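You operate a simulated robot arm through the tools that you are given. There is no shell and no other tool. Be economical: measure what you need, move in short steps, check, and stop when the job is done.

Carry out the task below with a simulated robot arm. There is one attempt and no reset: what you move stays moved.

TASK
Push the seconds drawer shut.

It is judged by the outcome, as a careful person would: the job done as asked, and still so three seconds after it is handed in. It fails if anything else is knocked over, pushed out of place, dropped, spilled or broken.

THE ROBOT
A 6-joint arm with a two-finger parallel gripper, fixed in place. Base frame: the origin is at the foot of the arm, x ahead of it, y to its left, z up. Lengths are in mm, angles in rad, forces in N, time in s.
With the tool pointing down near the work surface it reaches from about 260 to 680 mm from the base axis. Its first joint turns from -1.152 to 1.152 rad. Payload 2.9 kg.
Tool frame: the origin (TCP) lies between the finger pads and is the grasp point; the fingertips stand 30 mm ahead of it; z points along the fingers, y is the line along which they close. The gripper opens to 110 mm. The fingers are 20 mm wide and 10 mm thick; the gripper's body (48 by 112 mm) begins 55 mm behind the TCP.
Orientation is that of the tool frame in the base frame, as [roll, pitch, yaw] about the fixed x, y, z axes, in that order (R = Rz(yaw) Ry(pitch) Rx(roll)). With the fingers straight down and closing along the base's y, the tool's x points along the base's -x, its y along +y and its z along -z.

THE INTERFACE
- The arm moves only by the tool arm_command. Its argument "moves" is a list of rows, each an object (a shift or turn left out is 0, a gripper value left out holds the last) with "dp": the shift along the tool's x, y, z in mm, a list of three; "angular": the turn, a rotation vector about the tool's x, y, z in degrees, a list of three; "jaw": the finger opening in mm, from 0 to 110. In form: [{"dp": [dx, dy, dz], "angular": [rx, ry, rz], "jaw": jaw}, ...]. A call has 1 to 10 rows; each row is the pose to reach, as a shift and turn from the pose commanded when the call began, along the tool's axes at that moment. A row lasts 0.2 s, in which the tool goes at most 50 mm and 0.15 rad; a call with a longer step from one row to the next is refused whole, and so is a gripper value outside its range. A pose out of reach is approached as far as the arm can. The call stops where the force on the tool passes 40 N (or 10 N more than at its start, if that is more) or the arm is blocked; 0.2 s more then pass. The fingers move at their own pace (about 108 mm/s each) and stop on an object; they squeeze with about 39 N. The grip force told is the motor's: it shows also when the fingers shut on nothing. Time passes only in rows, and 0.2 s behind the last, so rows that repeat a pose let the fingers close. It gives the time, the measured TCP pose, the force on the tool (base axes), the opening and the grip force at its end, in the units of the frame above (readings bear some noise).
- Cameras (640 x 400 px; columns grow to the right, rows downward): "scene" is fixed at [45.7, 416.4, 1387.8]; the picture's right is [-0.97, -0.26, 0.00], its down [-0.13, 0.47, -0.88] and it looks along [0.23, -0.84, -0.48] (base axes); focal length 331 px, centre (320, 200). "wrist" rides on the gripper at [-36, 0, -57] in the tool frame; the picture's right is [0.00, -1.00, 0.00], its down [0.97, 0.00, -0.24] and it looks along [0.24, 0.00, 0.97] (tool axes); focal length 218 px, centre (320, 200).
- get_image(camera): a new picture of that camera. No time passes.
- point_at(camera, pixels): for up to 12 pixels [column, row] of the newest picture of that camera ("zoom" is the newest enlarged one), the place [x, y, z] in the base frame of the surface seen there, good to about 2 mm, but the place of the scene camera against the robot may be out by one fixed shift of up to 12 mm in any direction. No time passes.
- zoom(camera, box): a new picture of the part [left, top, right, bottom] of that camera's present view, enlarged. No time passes.
- sign_off(): hands the job in; it is judged then, once.

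Work in short steps. Measure before you move; look again where a grasp or a placing could have gone wrong, and mend it. You have 60 turns and 30 pictures in all, the two below and enlarged ones among them. Open the gripper and draw the arm clear of the work before you hand the job in, unless the task says otherwise; then end with one line.

The tools are called after ">>>" as name(argument=value, ...) on one line, values as JSON. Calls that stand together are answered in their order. arm_command: Moves the arm, as the interface text tells. Its arguments: {"type":"object","properties":{"moves":{"type":"array"}},"required":["moves"]} The other tools are called the same way: get_image (camera) takes a picture; point_at (camera, pixels) gives the place of the surface under pixels of a picture; zoom (camera, box) takes an enlarged picture of a part of a camera's view; sign_off () hands the job in.

At the start:

```text
time_s: 0.0
tool_pos: [394.5, -290.3, 1042.7]
ee_rot: [3.141, 0.001, 3.141]
wrist_force: [0.3, -0.9, 0.4]
gripper_width: 110.4
grasp_force: 0.0
```

scene: 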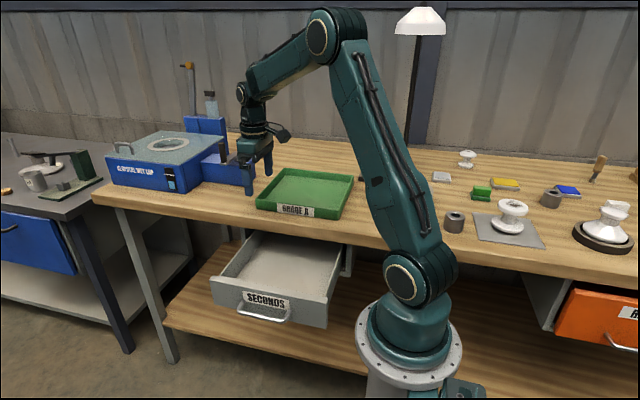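
wrist: 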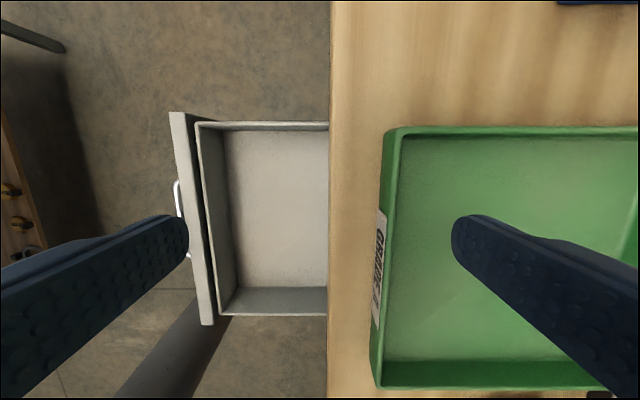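

The SECONDS drawer is open towards +y, with its front panel at about (265,308). I'll measure the panel, handle and table edge.

>>> point_at(camera="scene", pixels=[[212, 280], [328, 304], [326, 325], [214, 300], [265, 302], [262, 318], [240, 308], [288, 318], [250, 232], [350, 250], [256, 205], [335, 218]])

>>> point_at(camera="wrist", pixels=[[177, 120], [207, 315], [178, 190], [265, 220], [333, 60], [333, 380], [385, 135], [375, 380], [205, 130]])

>>> zoom(camera="scene", box=[180, 180, 380, 340])

```text
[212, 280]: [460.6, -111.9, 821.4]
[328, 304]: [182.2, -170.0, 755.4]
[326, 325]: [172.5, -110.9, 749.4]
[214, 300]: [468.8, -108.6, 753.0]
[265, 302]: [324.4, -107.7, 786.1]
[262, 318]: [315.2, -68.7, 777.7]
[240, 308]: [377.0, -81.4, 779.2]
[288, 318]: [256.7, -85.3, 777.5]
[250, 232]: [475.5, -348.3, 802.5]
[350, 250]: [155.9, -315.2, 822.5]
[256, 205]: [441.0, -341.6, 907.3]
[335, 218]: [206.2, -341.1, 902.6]
```

```text
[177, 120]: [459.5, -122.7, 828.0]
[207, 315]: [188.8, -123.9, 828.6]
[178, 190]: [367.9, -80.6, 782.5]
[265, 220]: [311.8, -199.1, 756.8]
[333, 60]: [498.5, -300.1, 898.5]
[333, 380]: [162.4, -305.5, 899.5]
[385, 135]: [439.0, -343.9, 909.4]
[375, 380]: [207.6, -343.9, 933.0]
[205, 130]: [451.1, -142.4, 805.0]
```

```text
2.50 times, centred on (280, 260) of scene
```

zoom: 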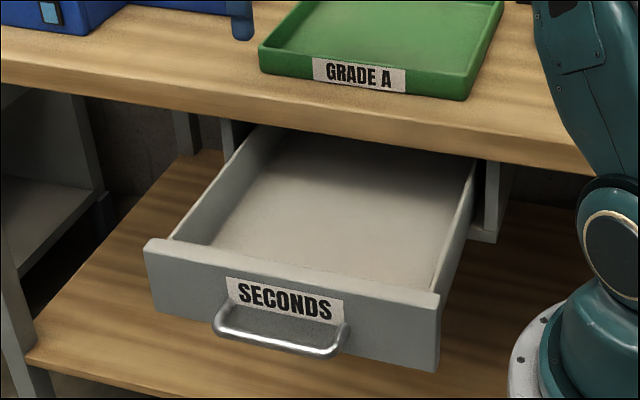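

The table edge is at y≈-302. The handle bar is at about x 257–377, y≈-70 and z≈778. I'll swing out in front of the drawer at height and yaw the tool so it closes along base x, with its narrow side towards the drawer.

>>> arm_command(moves=[{"dp": [7.5, 28, 0], "angular": [0, 0, -8.5], "jaw": 40}, {"dp": [15, 56, 0], "angular": [0, 0, -17]}, {"dp": [22.5, 84, 0], "angular": [0, 0, -25.5]}, {"dp": [30, 112, 0], "angular": [0, 0, -34]}, {"dp": [37.5, 140, 0], "angular": [0, 0, -42.5]}, {"dp": [45, 168, 0], "angular": [0, 0, -51]}, {"dp": [52.5, 196, 0], "angular": [0, 0, -59.5]}, {"dp": [60, 224, 0], "angular": [0, 0, -68]}, {"dp": [67.5, 252, 0], "angular": [0, 0, -76.5]}, {"dp": [75, 280, 0], "angular": [0, 0, -84.5]}])

```text
time_s: 2.2
tool_pos: [319.2, -11.7, 1042.5]
ee_rot: [3.141, 0.0, -1.666]
wrist_force: [-0.3, -0.5, 0.0]
gripper_width: 40.2
grasp_force: 0.1
```

Now I'll finish the yaw and look from both cameras.

>>> arm_command(moves=[{"angular": [0, 0, -5.5]}, {"angular": [0, 0, -5.5]}])

>>> get_image(camera="wrist")

>>> get_image(camera="scene")

```text
time_s: 2.8
tool_pos: [319.9, -11.9, 1042.4]
ee_rot: [3.141, 0.0, -1.569]
wrist_force: [0.1, -0.8, 0.3]
gripper_width: 40.0
grasp_force: 0.0
```

```text
26 pictures are left
```

wrist: 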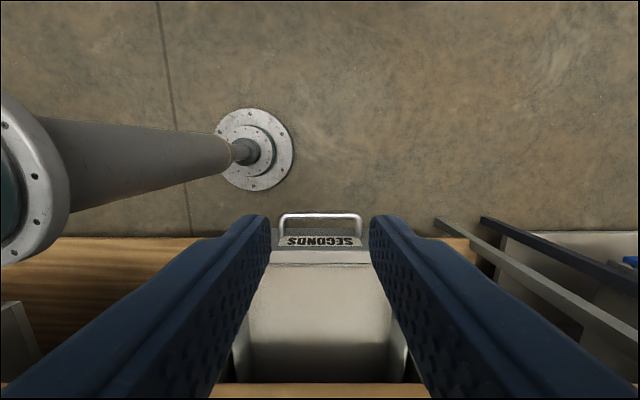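

```text
25 pictures are left
```

scene: 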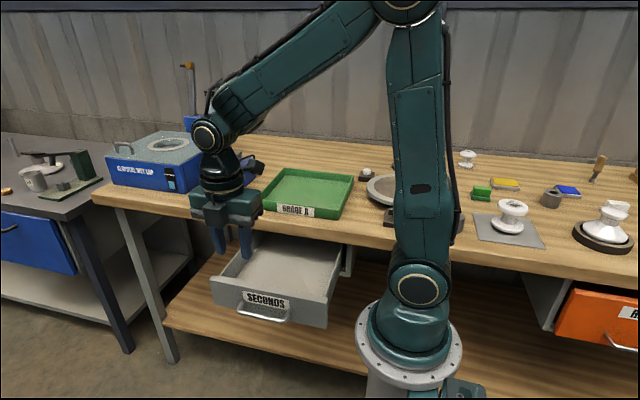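

The handle is centred at column 320 in the wrist view, so x is good. I'll measure the bar with the wrist camera.

>>> point_at(camera="wrist", pixels=[[320, 215], [300, 215], [345, 215], [320, 232], [320, 256]])

```text
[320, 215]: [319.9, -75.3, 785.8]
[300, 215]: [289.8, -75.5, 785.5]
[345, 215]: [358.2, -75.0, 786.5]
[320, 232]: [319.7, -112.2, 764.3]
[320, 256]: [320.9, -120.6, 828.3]
```

The bar is at y≈-75 with its top at z≈786. I'll tilt the fingertips 15° towards the drawer and lower in front of the handle.

>>> arm_command(moves=[{"angular": [0, 7.5, 0], "dp": [0, 0, 30]}, {"angular": [0, 15, 0], "dp": [0, 0, 60]}, {"angular": [0, 15, 0], "dp": [0, 0, 90]}, {"angular": [0, 15, 0], "dp": [0, 0, 120]}, {"angular": [0, 15, 0], "dp": [0, 0, 150]}, {"angular": [0, 15, 0], "dp": [0, 0, 180]}, {"angular": [0, 15, 0], "dp": [0, 0, 210]}, {"angular": [0, 15, 0], "dp": [0, 0, 232]}, {"angular": [0, 15, 0], "dp": [0, 0, 245]}])

>>> get_image(camera="scene")

>>> get_image(camera="wrist")

```text
time_s: 4.8
tool_pos: [320.4, -11.5, 797.1]
ee_rot: [3.14, -0.262, -1.57]
wrist_force: [-0.5, 0.6, -0.3]
gripper_width: 40.0
grasp_force: 0.0
```

```text
24 pictures are left
```

scene: 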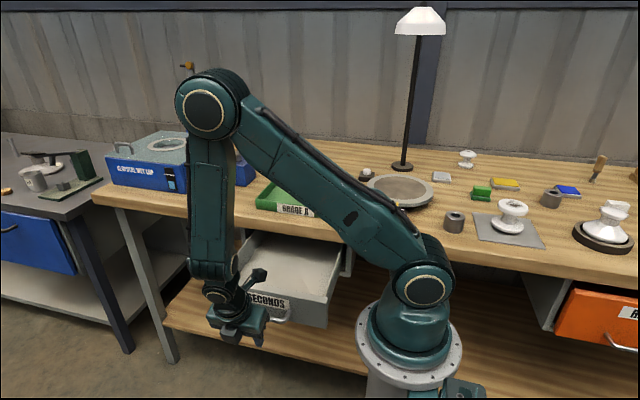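

```text
23 pictures are left
```

wrist: 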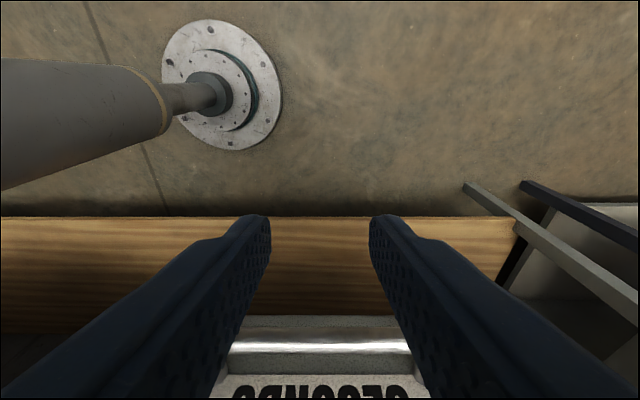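

There is a bracket on the wrist at about (258,276), sticking out towards the drawer. I'll measure it so I can check clearance to the table edge.

>>> zoom(camera="scene", box=[180, 240, 340, 360])

>>> point_at(camera="scene", pixels=[[258, 272], [262, 277], [252, 280], [243, 288], [238, 265], [215, 290], [208, 240], [234, 240], [265, 211], [300, 216]])

```text
3.33 times, centred on (260, 300) of scene
```

zoom: 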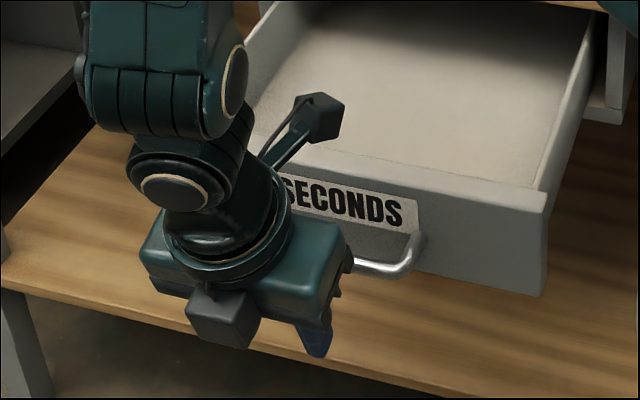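

```text
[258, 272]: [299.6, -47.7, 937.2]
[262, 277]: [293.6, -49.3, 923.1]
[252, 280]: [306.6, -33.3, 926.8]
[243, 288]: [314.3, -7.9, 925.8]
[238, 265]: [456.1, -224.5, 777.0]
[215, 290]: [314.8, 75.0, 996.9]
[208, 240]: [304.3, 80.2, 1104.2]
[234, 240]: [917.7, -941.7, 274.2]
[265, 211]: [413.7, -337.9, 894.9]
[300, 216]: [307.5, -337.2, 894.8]
```

The bracket reaches about 50 mm ahead of the TCP at z≈920, just above the tabletop. To gain margin I'll tilt to 30° and drop 12 mm, so the finger faces cover the bar.

>>> arm_command(moves=[{"dp": [-1.5, 0, 5.8], "angular": [0, 7.5, 0]}, {"dp": [-3.1, 0, 11.6], "angular": [0, 15, 0]}, {"dp": [-3.1, 0, 11.6], "angular": [0, 15, 0]}])

```text
time_s: 5.6
tool_pos: [320.9, -10.8, 785.6]
ee_rot: [-3.141, -0.526, -1.572]
wrist_force: [0.5, 0.3, -0.3]
gripper_width: 40.0
grasp_force: 0.1
```

Next I'll push along -y 100 mm in 10 mm rows. Contact should come after about 45 mm.

>>> arm_command(moves=[{"dp": [8.65, 0, 5.02]}, {"dp": [17.3, 0, 10.04]}, {"dp": [25.95, 0, 15.06]}, {"dp": [34.6, 0, 20.08]}, {"dp": [43.25, 0, 25.1]}, {"dp": [51.9, 0, 30.12]}, {"dp": [60.55, 0, 35.14]}, {"dp": [69.2, 0, 40.16]}, {"dp": [77.85, 0, 45.18]}, {"dp": [86.5, 0, 50.2]}])

>>> get_image(camera="scene")

```text
time_s: 7.8
tool_pos: [319.1, -111.3, 784.5]
ee_rot: [3.141, -0.524, -1.571]
wrist_force: [0.2, 0.1, 0.7]
gripper_width: 40.1
grasp_force: 0.0
```

```text
21 pictures are left
```

scene: 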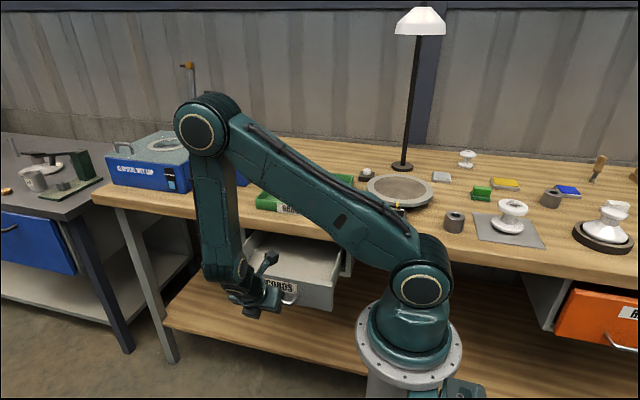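

The drawer is moving in: the panel is now at about (330,290). I'll continue another 90 mm.

>>> arm_command(moves=[{"dp": [7.8, 0, 4.5]}, {"dp": [15.6, 0, 9.0]}, {"dp": [23.4, 0, 13.5]}, {"dp": [31.2, 0, 18.0]}, {"dp": [39.0, 0, 22.5]}, {"dp": [46.8, 0, 27.0]}, {"dp": [54.6, 0, 31.5]}, {"dp": [62.4, 0, 36.0]}, {"dp": [70.1, 0, 40.5]}, {"dp": [77.9, 0, 45]}])

>>> get_image(camera="scene")

>>> get_image(camera="wrist")

```text
time_s: 10.0
tool_pos: [320.9, -200.1, 784.9]
ee_rot: [3.142, -0.524, -1.571]
wrist_force: [-0.2, -0.3, 0.4]
gripper_width: 40.0
grasp_force: 0.1
```

```text
20 pictures are left
```

scene: 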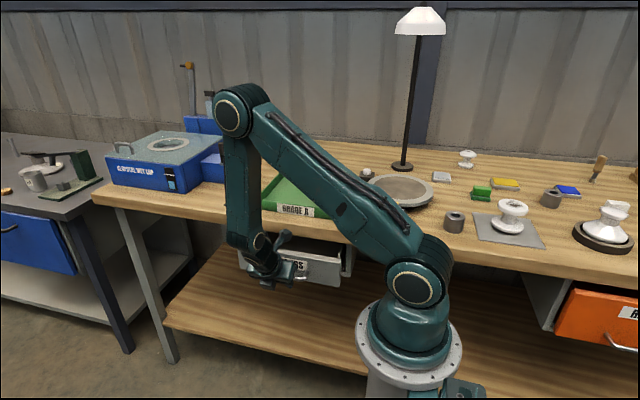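

```text
19 pictures are left
```

wrist: 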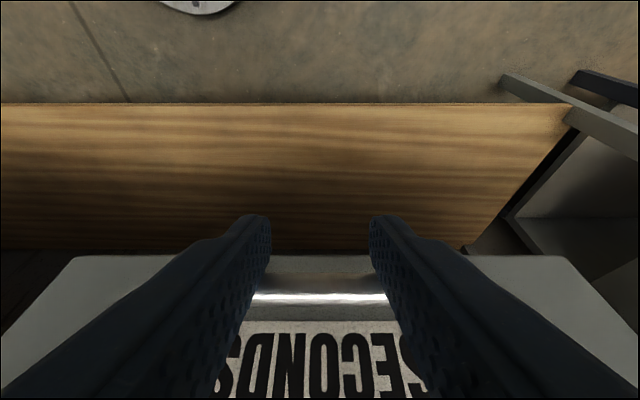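

>>> zoom(camera="scene", box=[220, 200, 380, 300])

>>> point_at(camera="scene", pixels=[[325, 275], [335, 280], [347, 262], [285, 236], [289, 232], [320, 245], [282, 245]])

>>> point_at(camera="wrist", pixels=[[320, 298], [320, 312], [320, 265], [120, 290], [520, 290]])

```text
4.00 times, centred on (300, 250) of scene
```

zoom: 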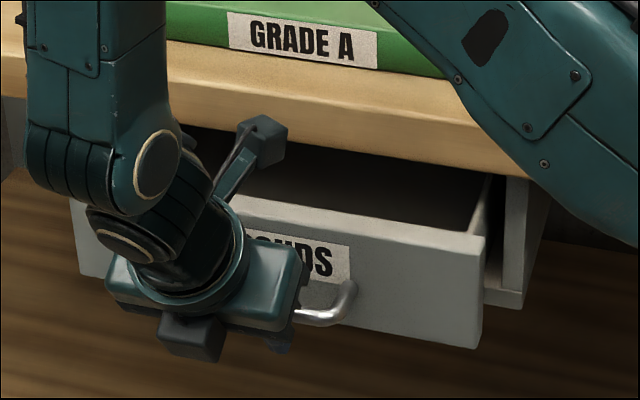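

```text
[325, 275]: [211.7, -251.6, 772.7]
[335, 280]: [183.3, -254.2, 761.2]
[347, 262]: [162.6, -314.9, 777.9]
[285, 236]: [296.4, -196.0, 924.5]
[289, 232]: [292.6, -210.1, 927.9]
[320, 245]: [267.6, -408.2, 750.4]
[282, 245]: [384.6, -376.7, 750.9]
```

```text
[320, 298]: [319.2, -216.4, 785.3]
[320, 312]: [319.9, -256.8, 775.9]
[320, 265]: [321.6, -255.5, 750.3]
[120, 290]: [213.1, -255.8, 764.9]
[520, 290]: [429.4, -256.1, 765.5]
```

The panel face is at y≈-254 and the cabinet front at about -315, so roughly 45 mm remain. Bracket clearance is ample. I'll push slowly up to 60 mm, or until it stops.

>>> arm_command(moves=[{"dp": [6.93, 0, 4.0]}, {"dp": [13.9, 0, 8.0]}, {"dp": [20.8, 0, 12.0]}, {"dp": [27.7, 0, 16.0]}, {"dp": [32, 0, 18.5]}, {"dp": [36.4, 0, 21]}, {"dp": [40.7, 0, 23.5]}, {"dp": [45, 0, 26]}, {"dp": [48.5, 0, 28]}, {"dp": [52, 0, 30]}])

>>> zoom(camera="scene", box=[220, 200, 380, 300])

>>> point_at(camera="zoom", pixels=[[420, 270], [460, 300], [380, 250], [525, 270], [250, 200]])

```text
time_s: 11.7
tool_pos: [318.2, -241.7, 781.1]
ee_rot: [3.138, -0.504, -1.566]
wrist_force: [1.1, 3.8, -1.3]
gripper_width: 40.0
grasp_force: 0.0
stopped in row 8: the force on the tool passed its limit (the readings are from after the stop); the commanded pose is now the measured one
```

```text
4.00 times, centred on (300, 250) of scene
```

zoom: 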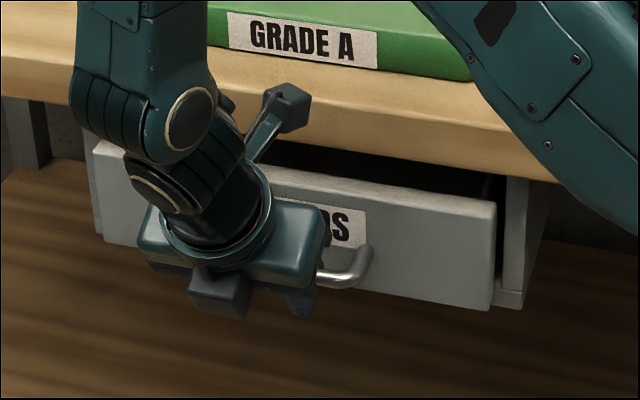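

```text
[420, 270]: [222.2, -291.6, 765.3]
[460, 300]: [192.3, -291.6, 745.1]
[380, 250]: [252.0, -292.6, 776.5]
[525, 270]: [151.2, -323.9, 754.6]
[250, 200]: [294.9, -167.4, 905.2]
```

The force limit tripped with the panel at y≈-292. I'll push again gently to tell whether that's the end stop.

>>> arm_command(moves=[{"dp": [2.6, 0, 1.5]}, {"dp": [5.2, 0, 3]}, {"dp": [7.8, 0, 4.5]}, {"dp": [10.4, 0, 6]}, {"dp": [13, 0, 7.5]}, {"dp": [15.6, 0, 9]}])

>>> zoom(camera="scene", box=[220, 200, 380, 300])

>>> point_at(camera="zoom", pixels=[[420, 270], [460, 290], [380, 250], [515, 270]])

```text
time_s: 12.4
tool_pos: [319.2, -242.9, 779.9]
ee_rot: [3.138, -0.489, -1.564]
wrist_force: [0.5, 3.0, -0.7]
gripper_width: 39.8
grasp_force: 0.0
stopped in row 3: the force on the tool passed its limit (the readings are from after the stop); the commanded pose is now the measured one
```

```text
4.00 times, centred on (300, 250) of scene
```

zoom: 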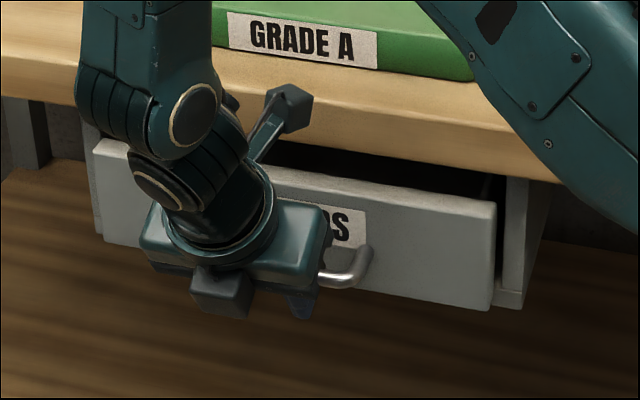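

```text
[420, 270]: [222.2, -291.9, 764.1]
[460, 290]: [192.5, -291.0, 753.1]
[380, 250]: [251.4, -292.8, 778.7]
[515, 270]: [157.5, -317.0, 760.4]
```

The panel holds at y≈-292, so I'll back straight off and inspect the seating.

>>> arm_command(moves=[{"dp": [-17.6, 0, -9.4]}, {"dp": [-35.2, 0, -18.8]}, {"dp": [-52.8, 0, -28.2]}, {"dp": [-70.4, 0, -37.6]}, {"dp": [-88, 0, -47]}, {"dp": [-106, 0, -56.4]}, {"dp": [-123, 0, -65.8]}, {"dp": [-141, 0, -75]}, {"dp": [-158, 0, -84]}, {"dp": [-176, 0, -94]}])

>>> zoom(camera="scene", box=[200, 190, 376, 300])

>>> get_image(camera="wrist")

```text
time_s: 14.6
tool_pos: [317.9, -44.4, 779.7]
ee_rot: [3.137, -0.488, -1.563]
wrist_force: [0.2, 0.1, 0.4]
gripper_width: 39.9
grasp_force: 0.1
```

```text
3.64 times, centred on (288, 245) of scene
```

zoom: 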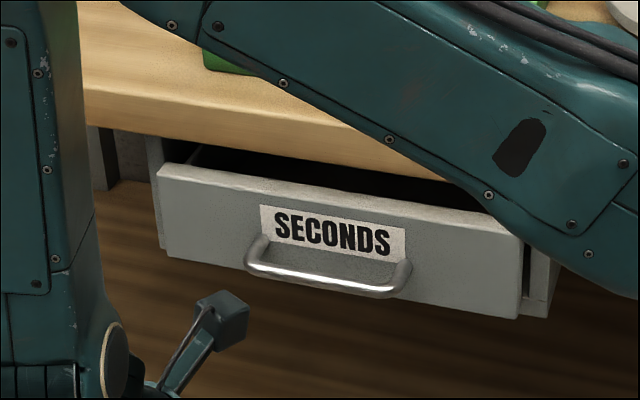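

```text
14 pictures are left
```

wrist: 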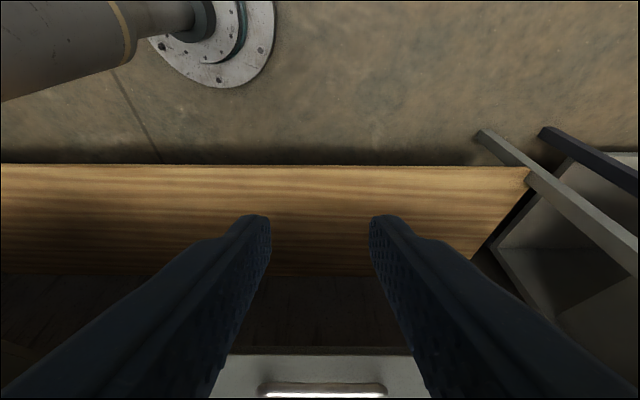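

>>> point_at(camera="zoom", pixels=[[170, 200], [163, 235], [157, 200], [156, 150], [195, 165], [200, 152], [350, 192], [350, 205], [526, 250], [540, 285], [350, 140], [330, 168]])

>>> zoom(camera="scene", box=[232, 215, 280, 245])

>>> zoom(camera="scene", box=[320, 240, 368, 285])

```text
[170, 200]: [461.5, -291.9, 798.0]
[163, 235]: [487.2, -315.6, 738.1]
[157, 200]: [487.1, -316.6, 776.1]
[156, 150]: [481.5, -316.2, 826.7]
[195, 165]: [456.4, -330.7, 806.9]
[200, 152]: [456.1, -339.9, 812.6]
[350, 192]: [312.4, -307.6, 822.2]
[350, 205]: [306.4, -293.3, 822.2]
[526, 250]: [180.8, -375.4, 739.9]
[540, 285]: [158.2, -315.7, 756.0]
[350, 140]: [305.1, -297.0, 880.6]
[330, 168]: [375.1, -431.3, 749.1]
```

```text
13.33 times, centred on (256, 230) of scene
```

zoom: 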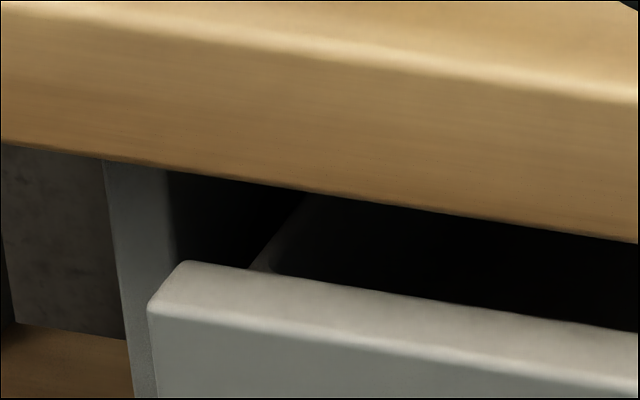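

```text
8.89 times, centred on (344, 262) of scene
```

zoom: 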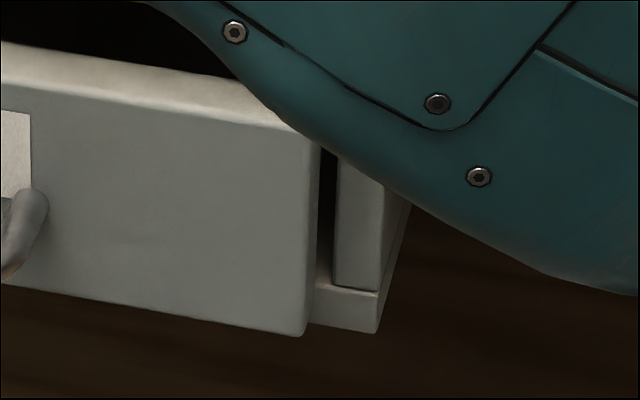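

The panel sits square at y≈-292 after about 181 mm of travel, and it did not rebound. As a reference for the closed position, I'll check the orange drawer.

>>> zoom(camera="scene", box=[500, 240, 640, 360])

>>> point_at(camera="scene", pixels=[[575, 330], [600, 320], [630, 300], [545, 310], [552, 328], [560, 300], [590, 291], [550, 250]])

```text
3.33 times, centred on (570, 300) of scene
```

zoom: 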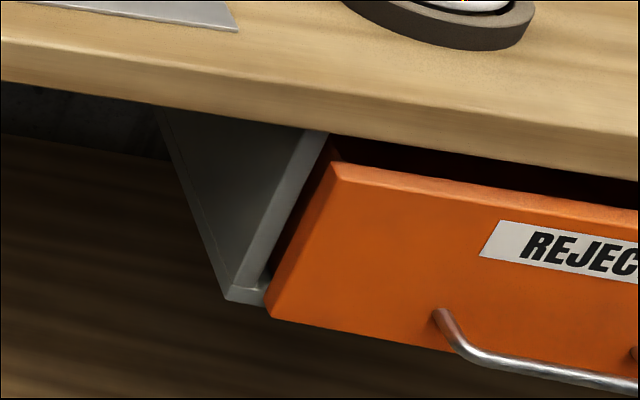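

```text
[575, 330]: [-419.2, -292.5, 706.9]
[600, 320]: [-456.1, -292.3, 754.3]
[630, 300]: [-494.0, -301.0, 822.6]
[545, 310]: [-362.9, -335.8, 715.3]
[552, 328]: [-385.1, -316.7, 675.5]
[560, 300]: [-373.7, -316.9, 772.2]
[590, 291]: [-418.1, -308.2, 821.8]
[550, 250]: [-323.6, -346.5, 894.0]
```

The closed orange drawer reads the same: face at y≈-292 and frame at -317. So the SECONDS drawer is fully shut. I'll open the gripper and draw the arm up and clear.

>>> arm_command(moves=[{"dp": [6.3, 0, -21], "jaw": 110}, {"dp": [12.6, 0, -42]}, {"dp": [19, 0, -63]}, {"dp": [25, 0, -84]}, {"dp": [31.5, 0, -105]}, {"dp": [38, 0, -126]}, {"dp": [44, 0, -146.5]}, {"dp": [44, 0, -146.5]}])

>>> get_image(camera="scene")

```text
time_s: 16.4
tool_pos: [317.5, -12.6, 929.5]
ee_rot: [3.137, -0.49, -1.564]
wrist_force: [0.8, -0.7, 0.4]
gripper_width: 109.9
grasp_force: 0.1
```

```text
10 pictures are left
```

scene: 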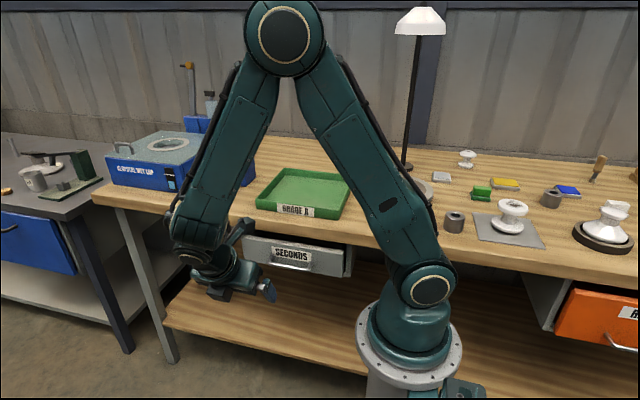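

The drawer is shut, the arm is clear, and nothing else has moved.

>>> sign_off()

```text
The job is handed in.
```

The SECONDS drawer is pushed fully shut: its front panel stops at the same depth as the closed orange drawer's, and nothing else was disturbed.
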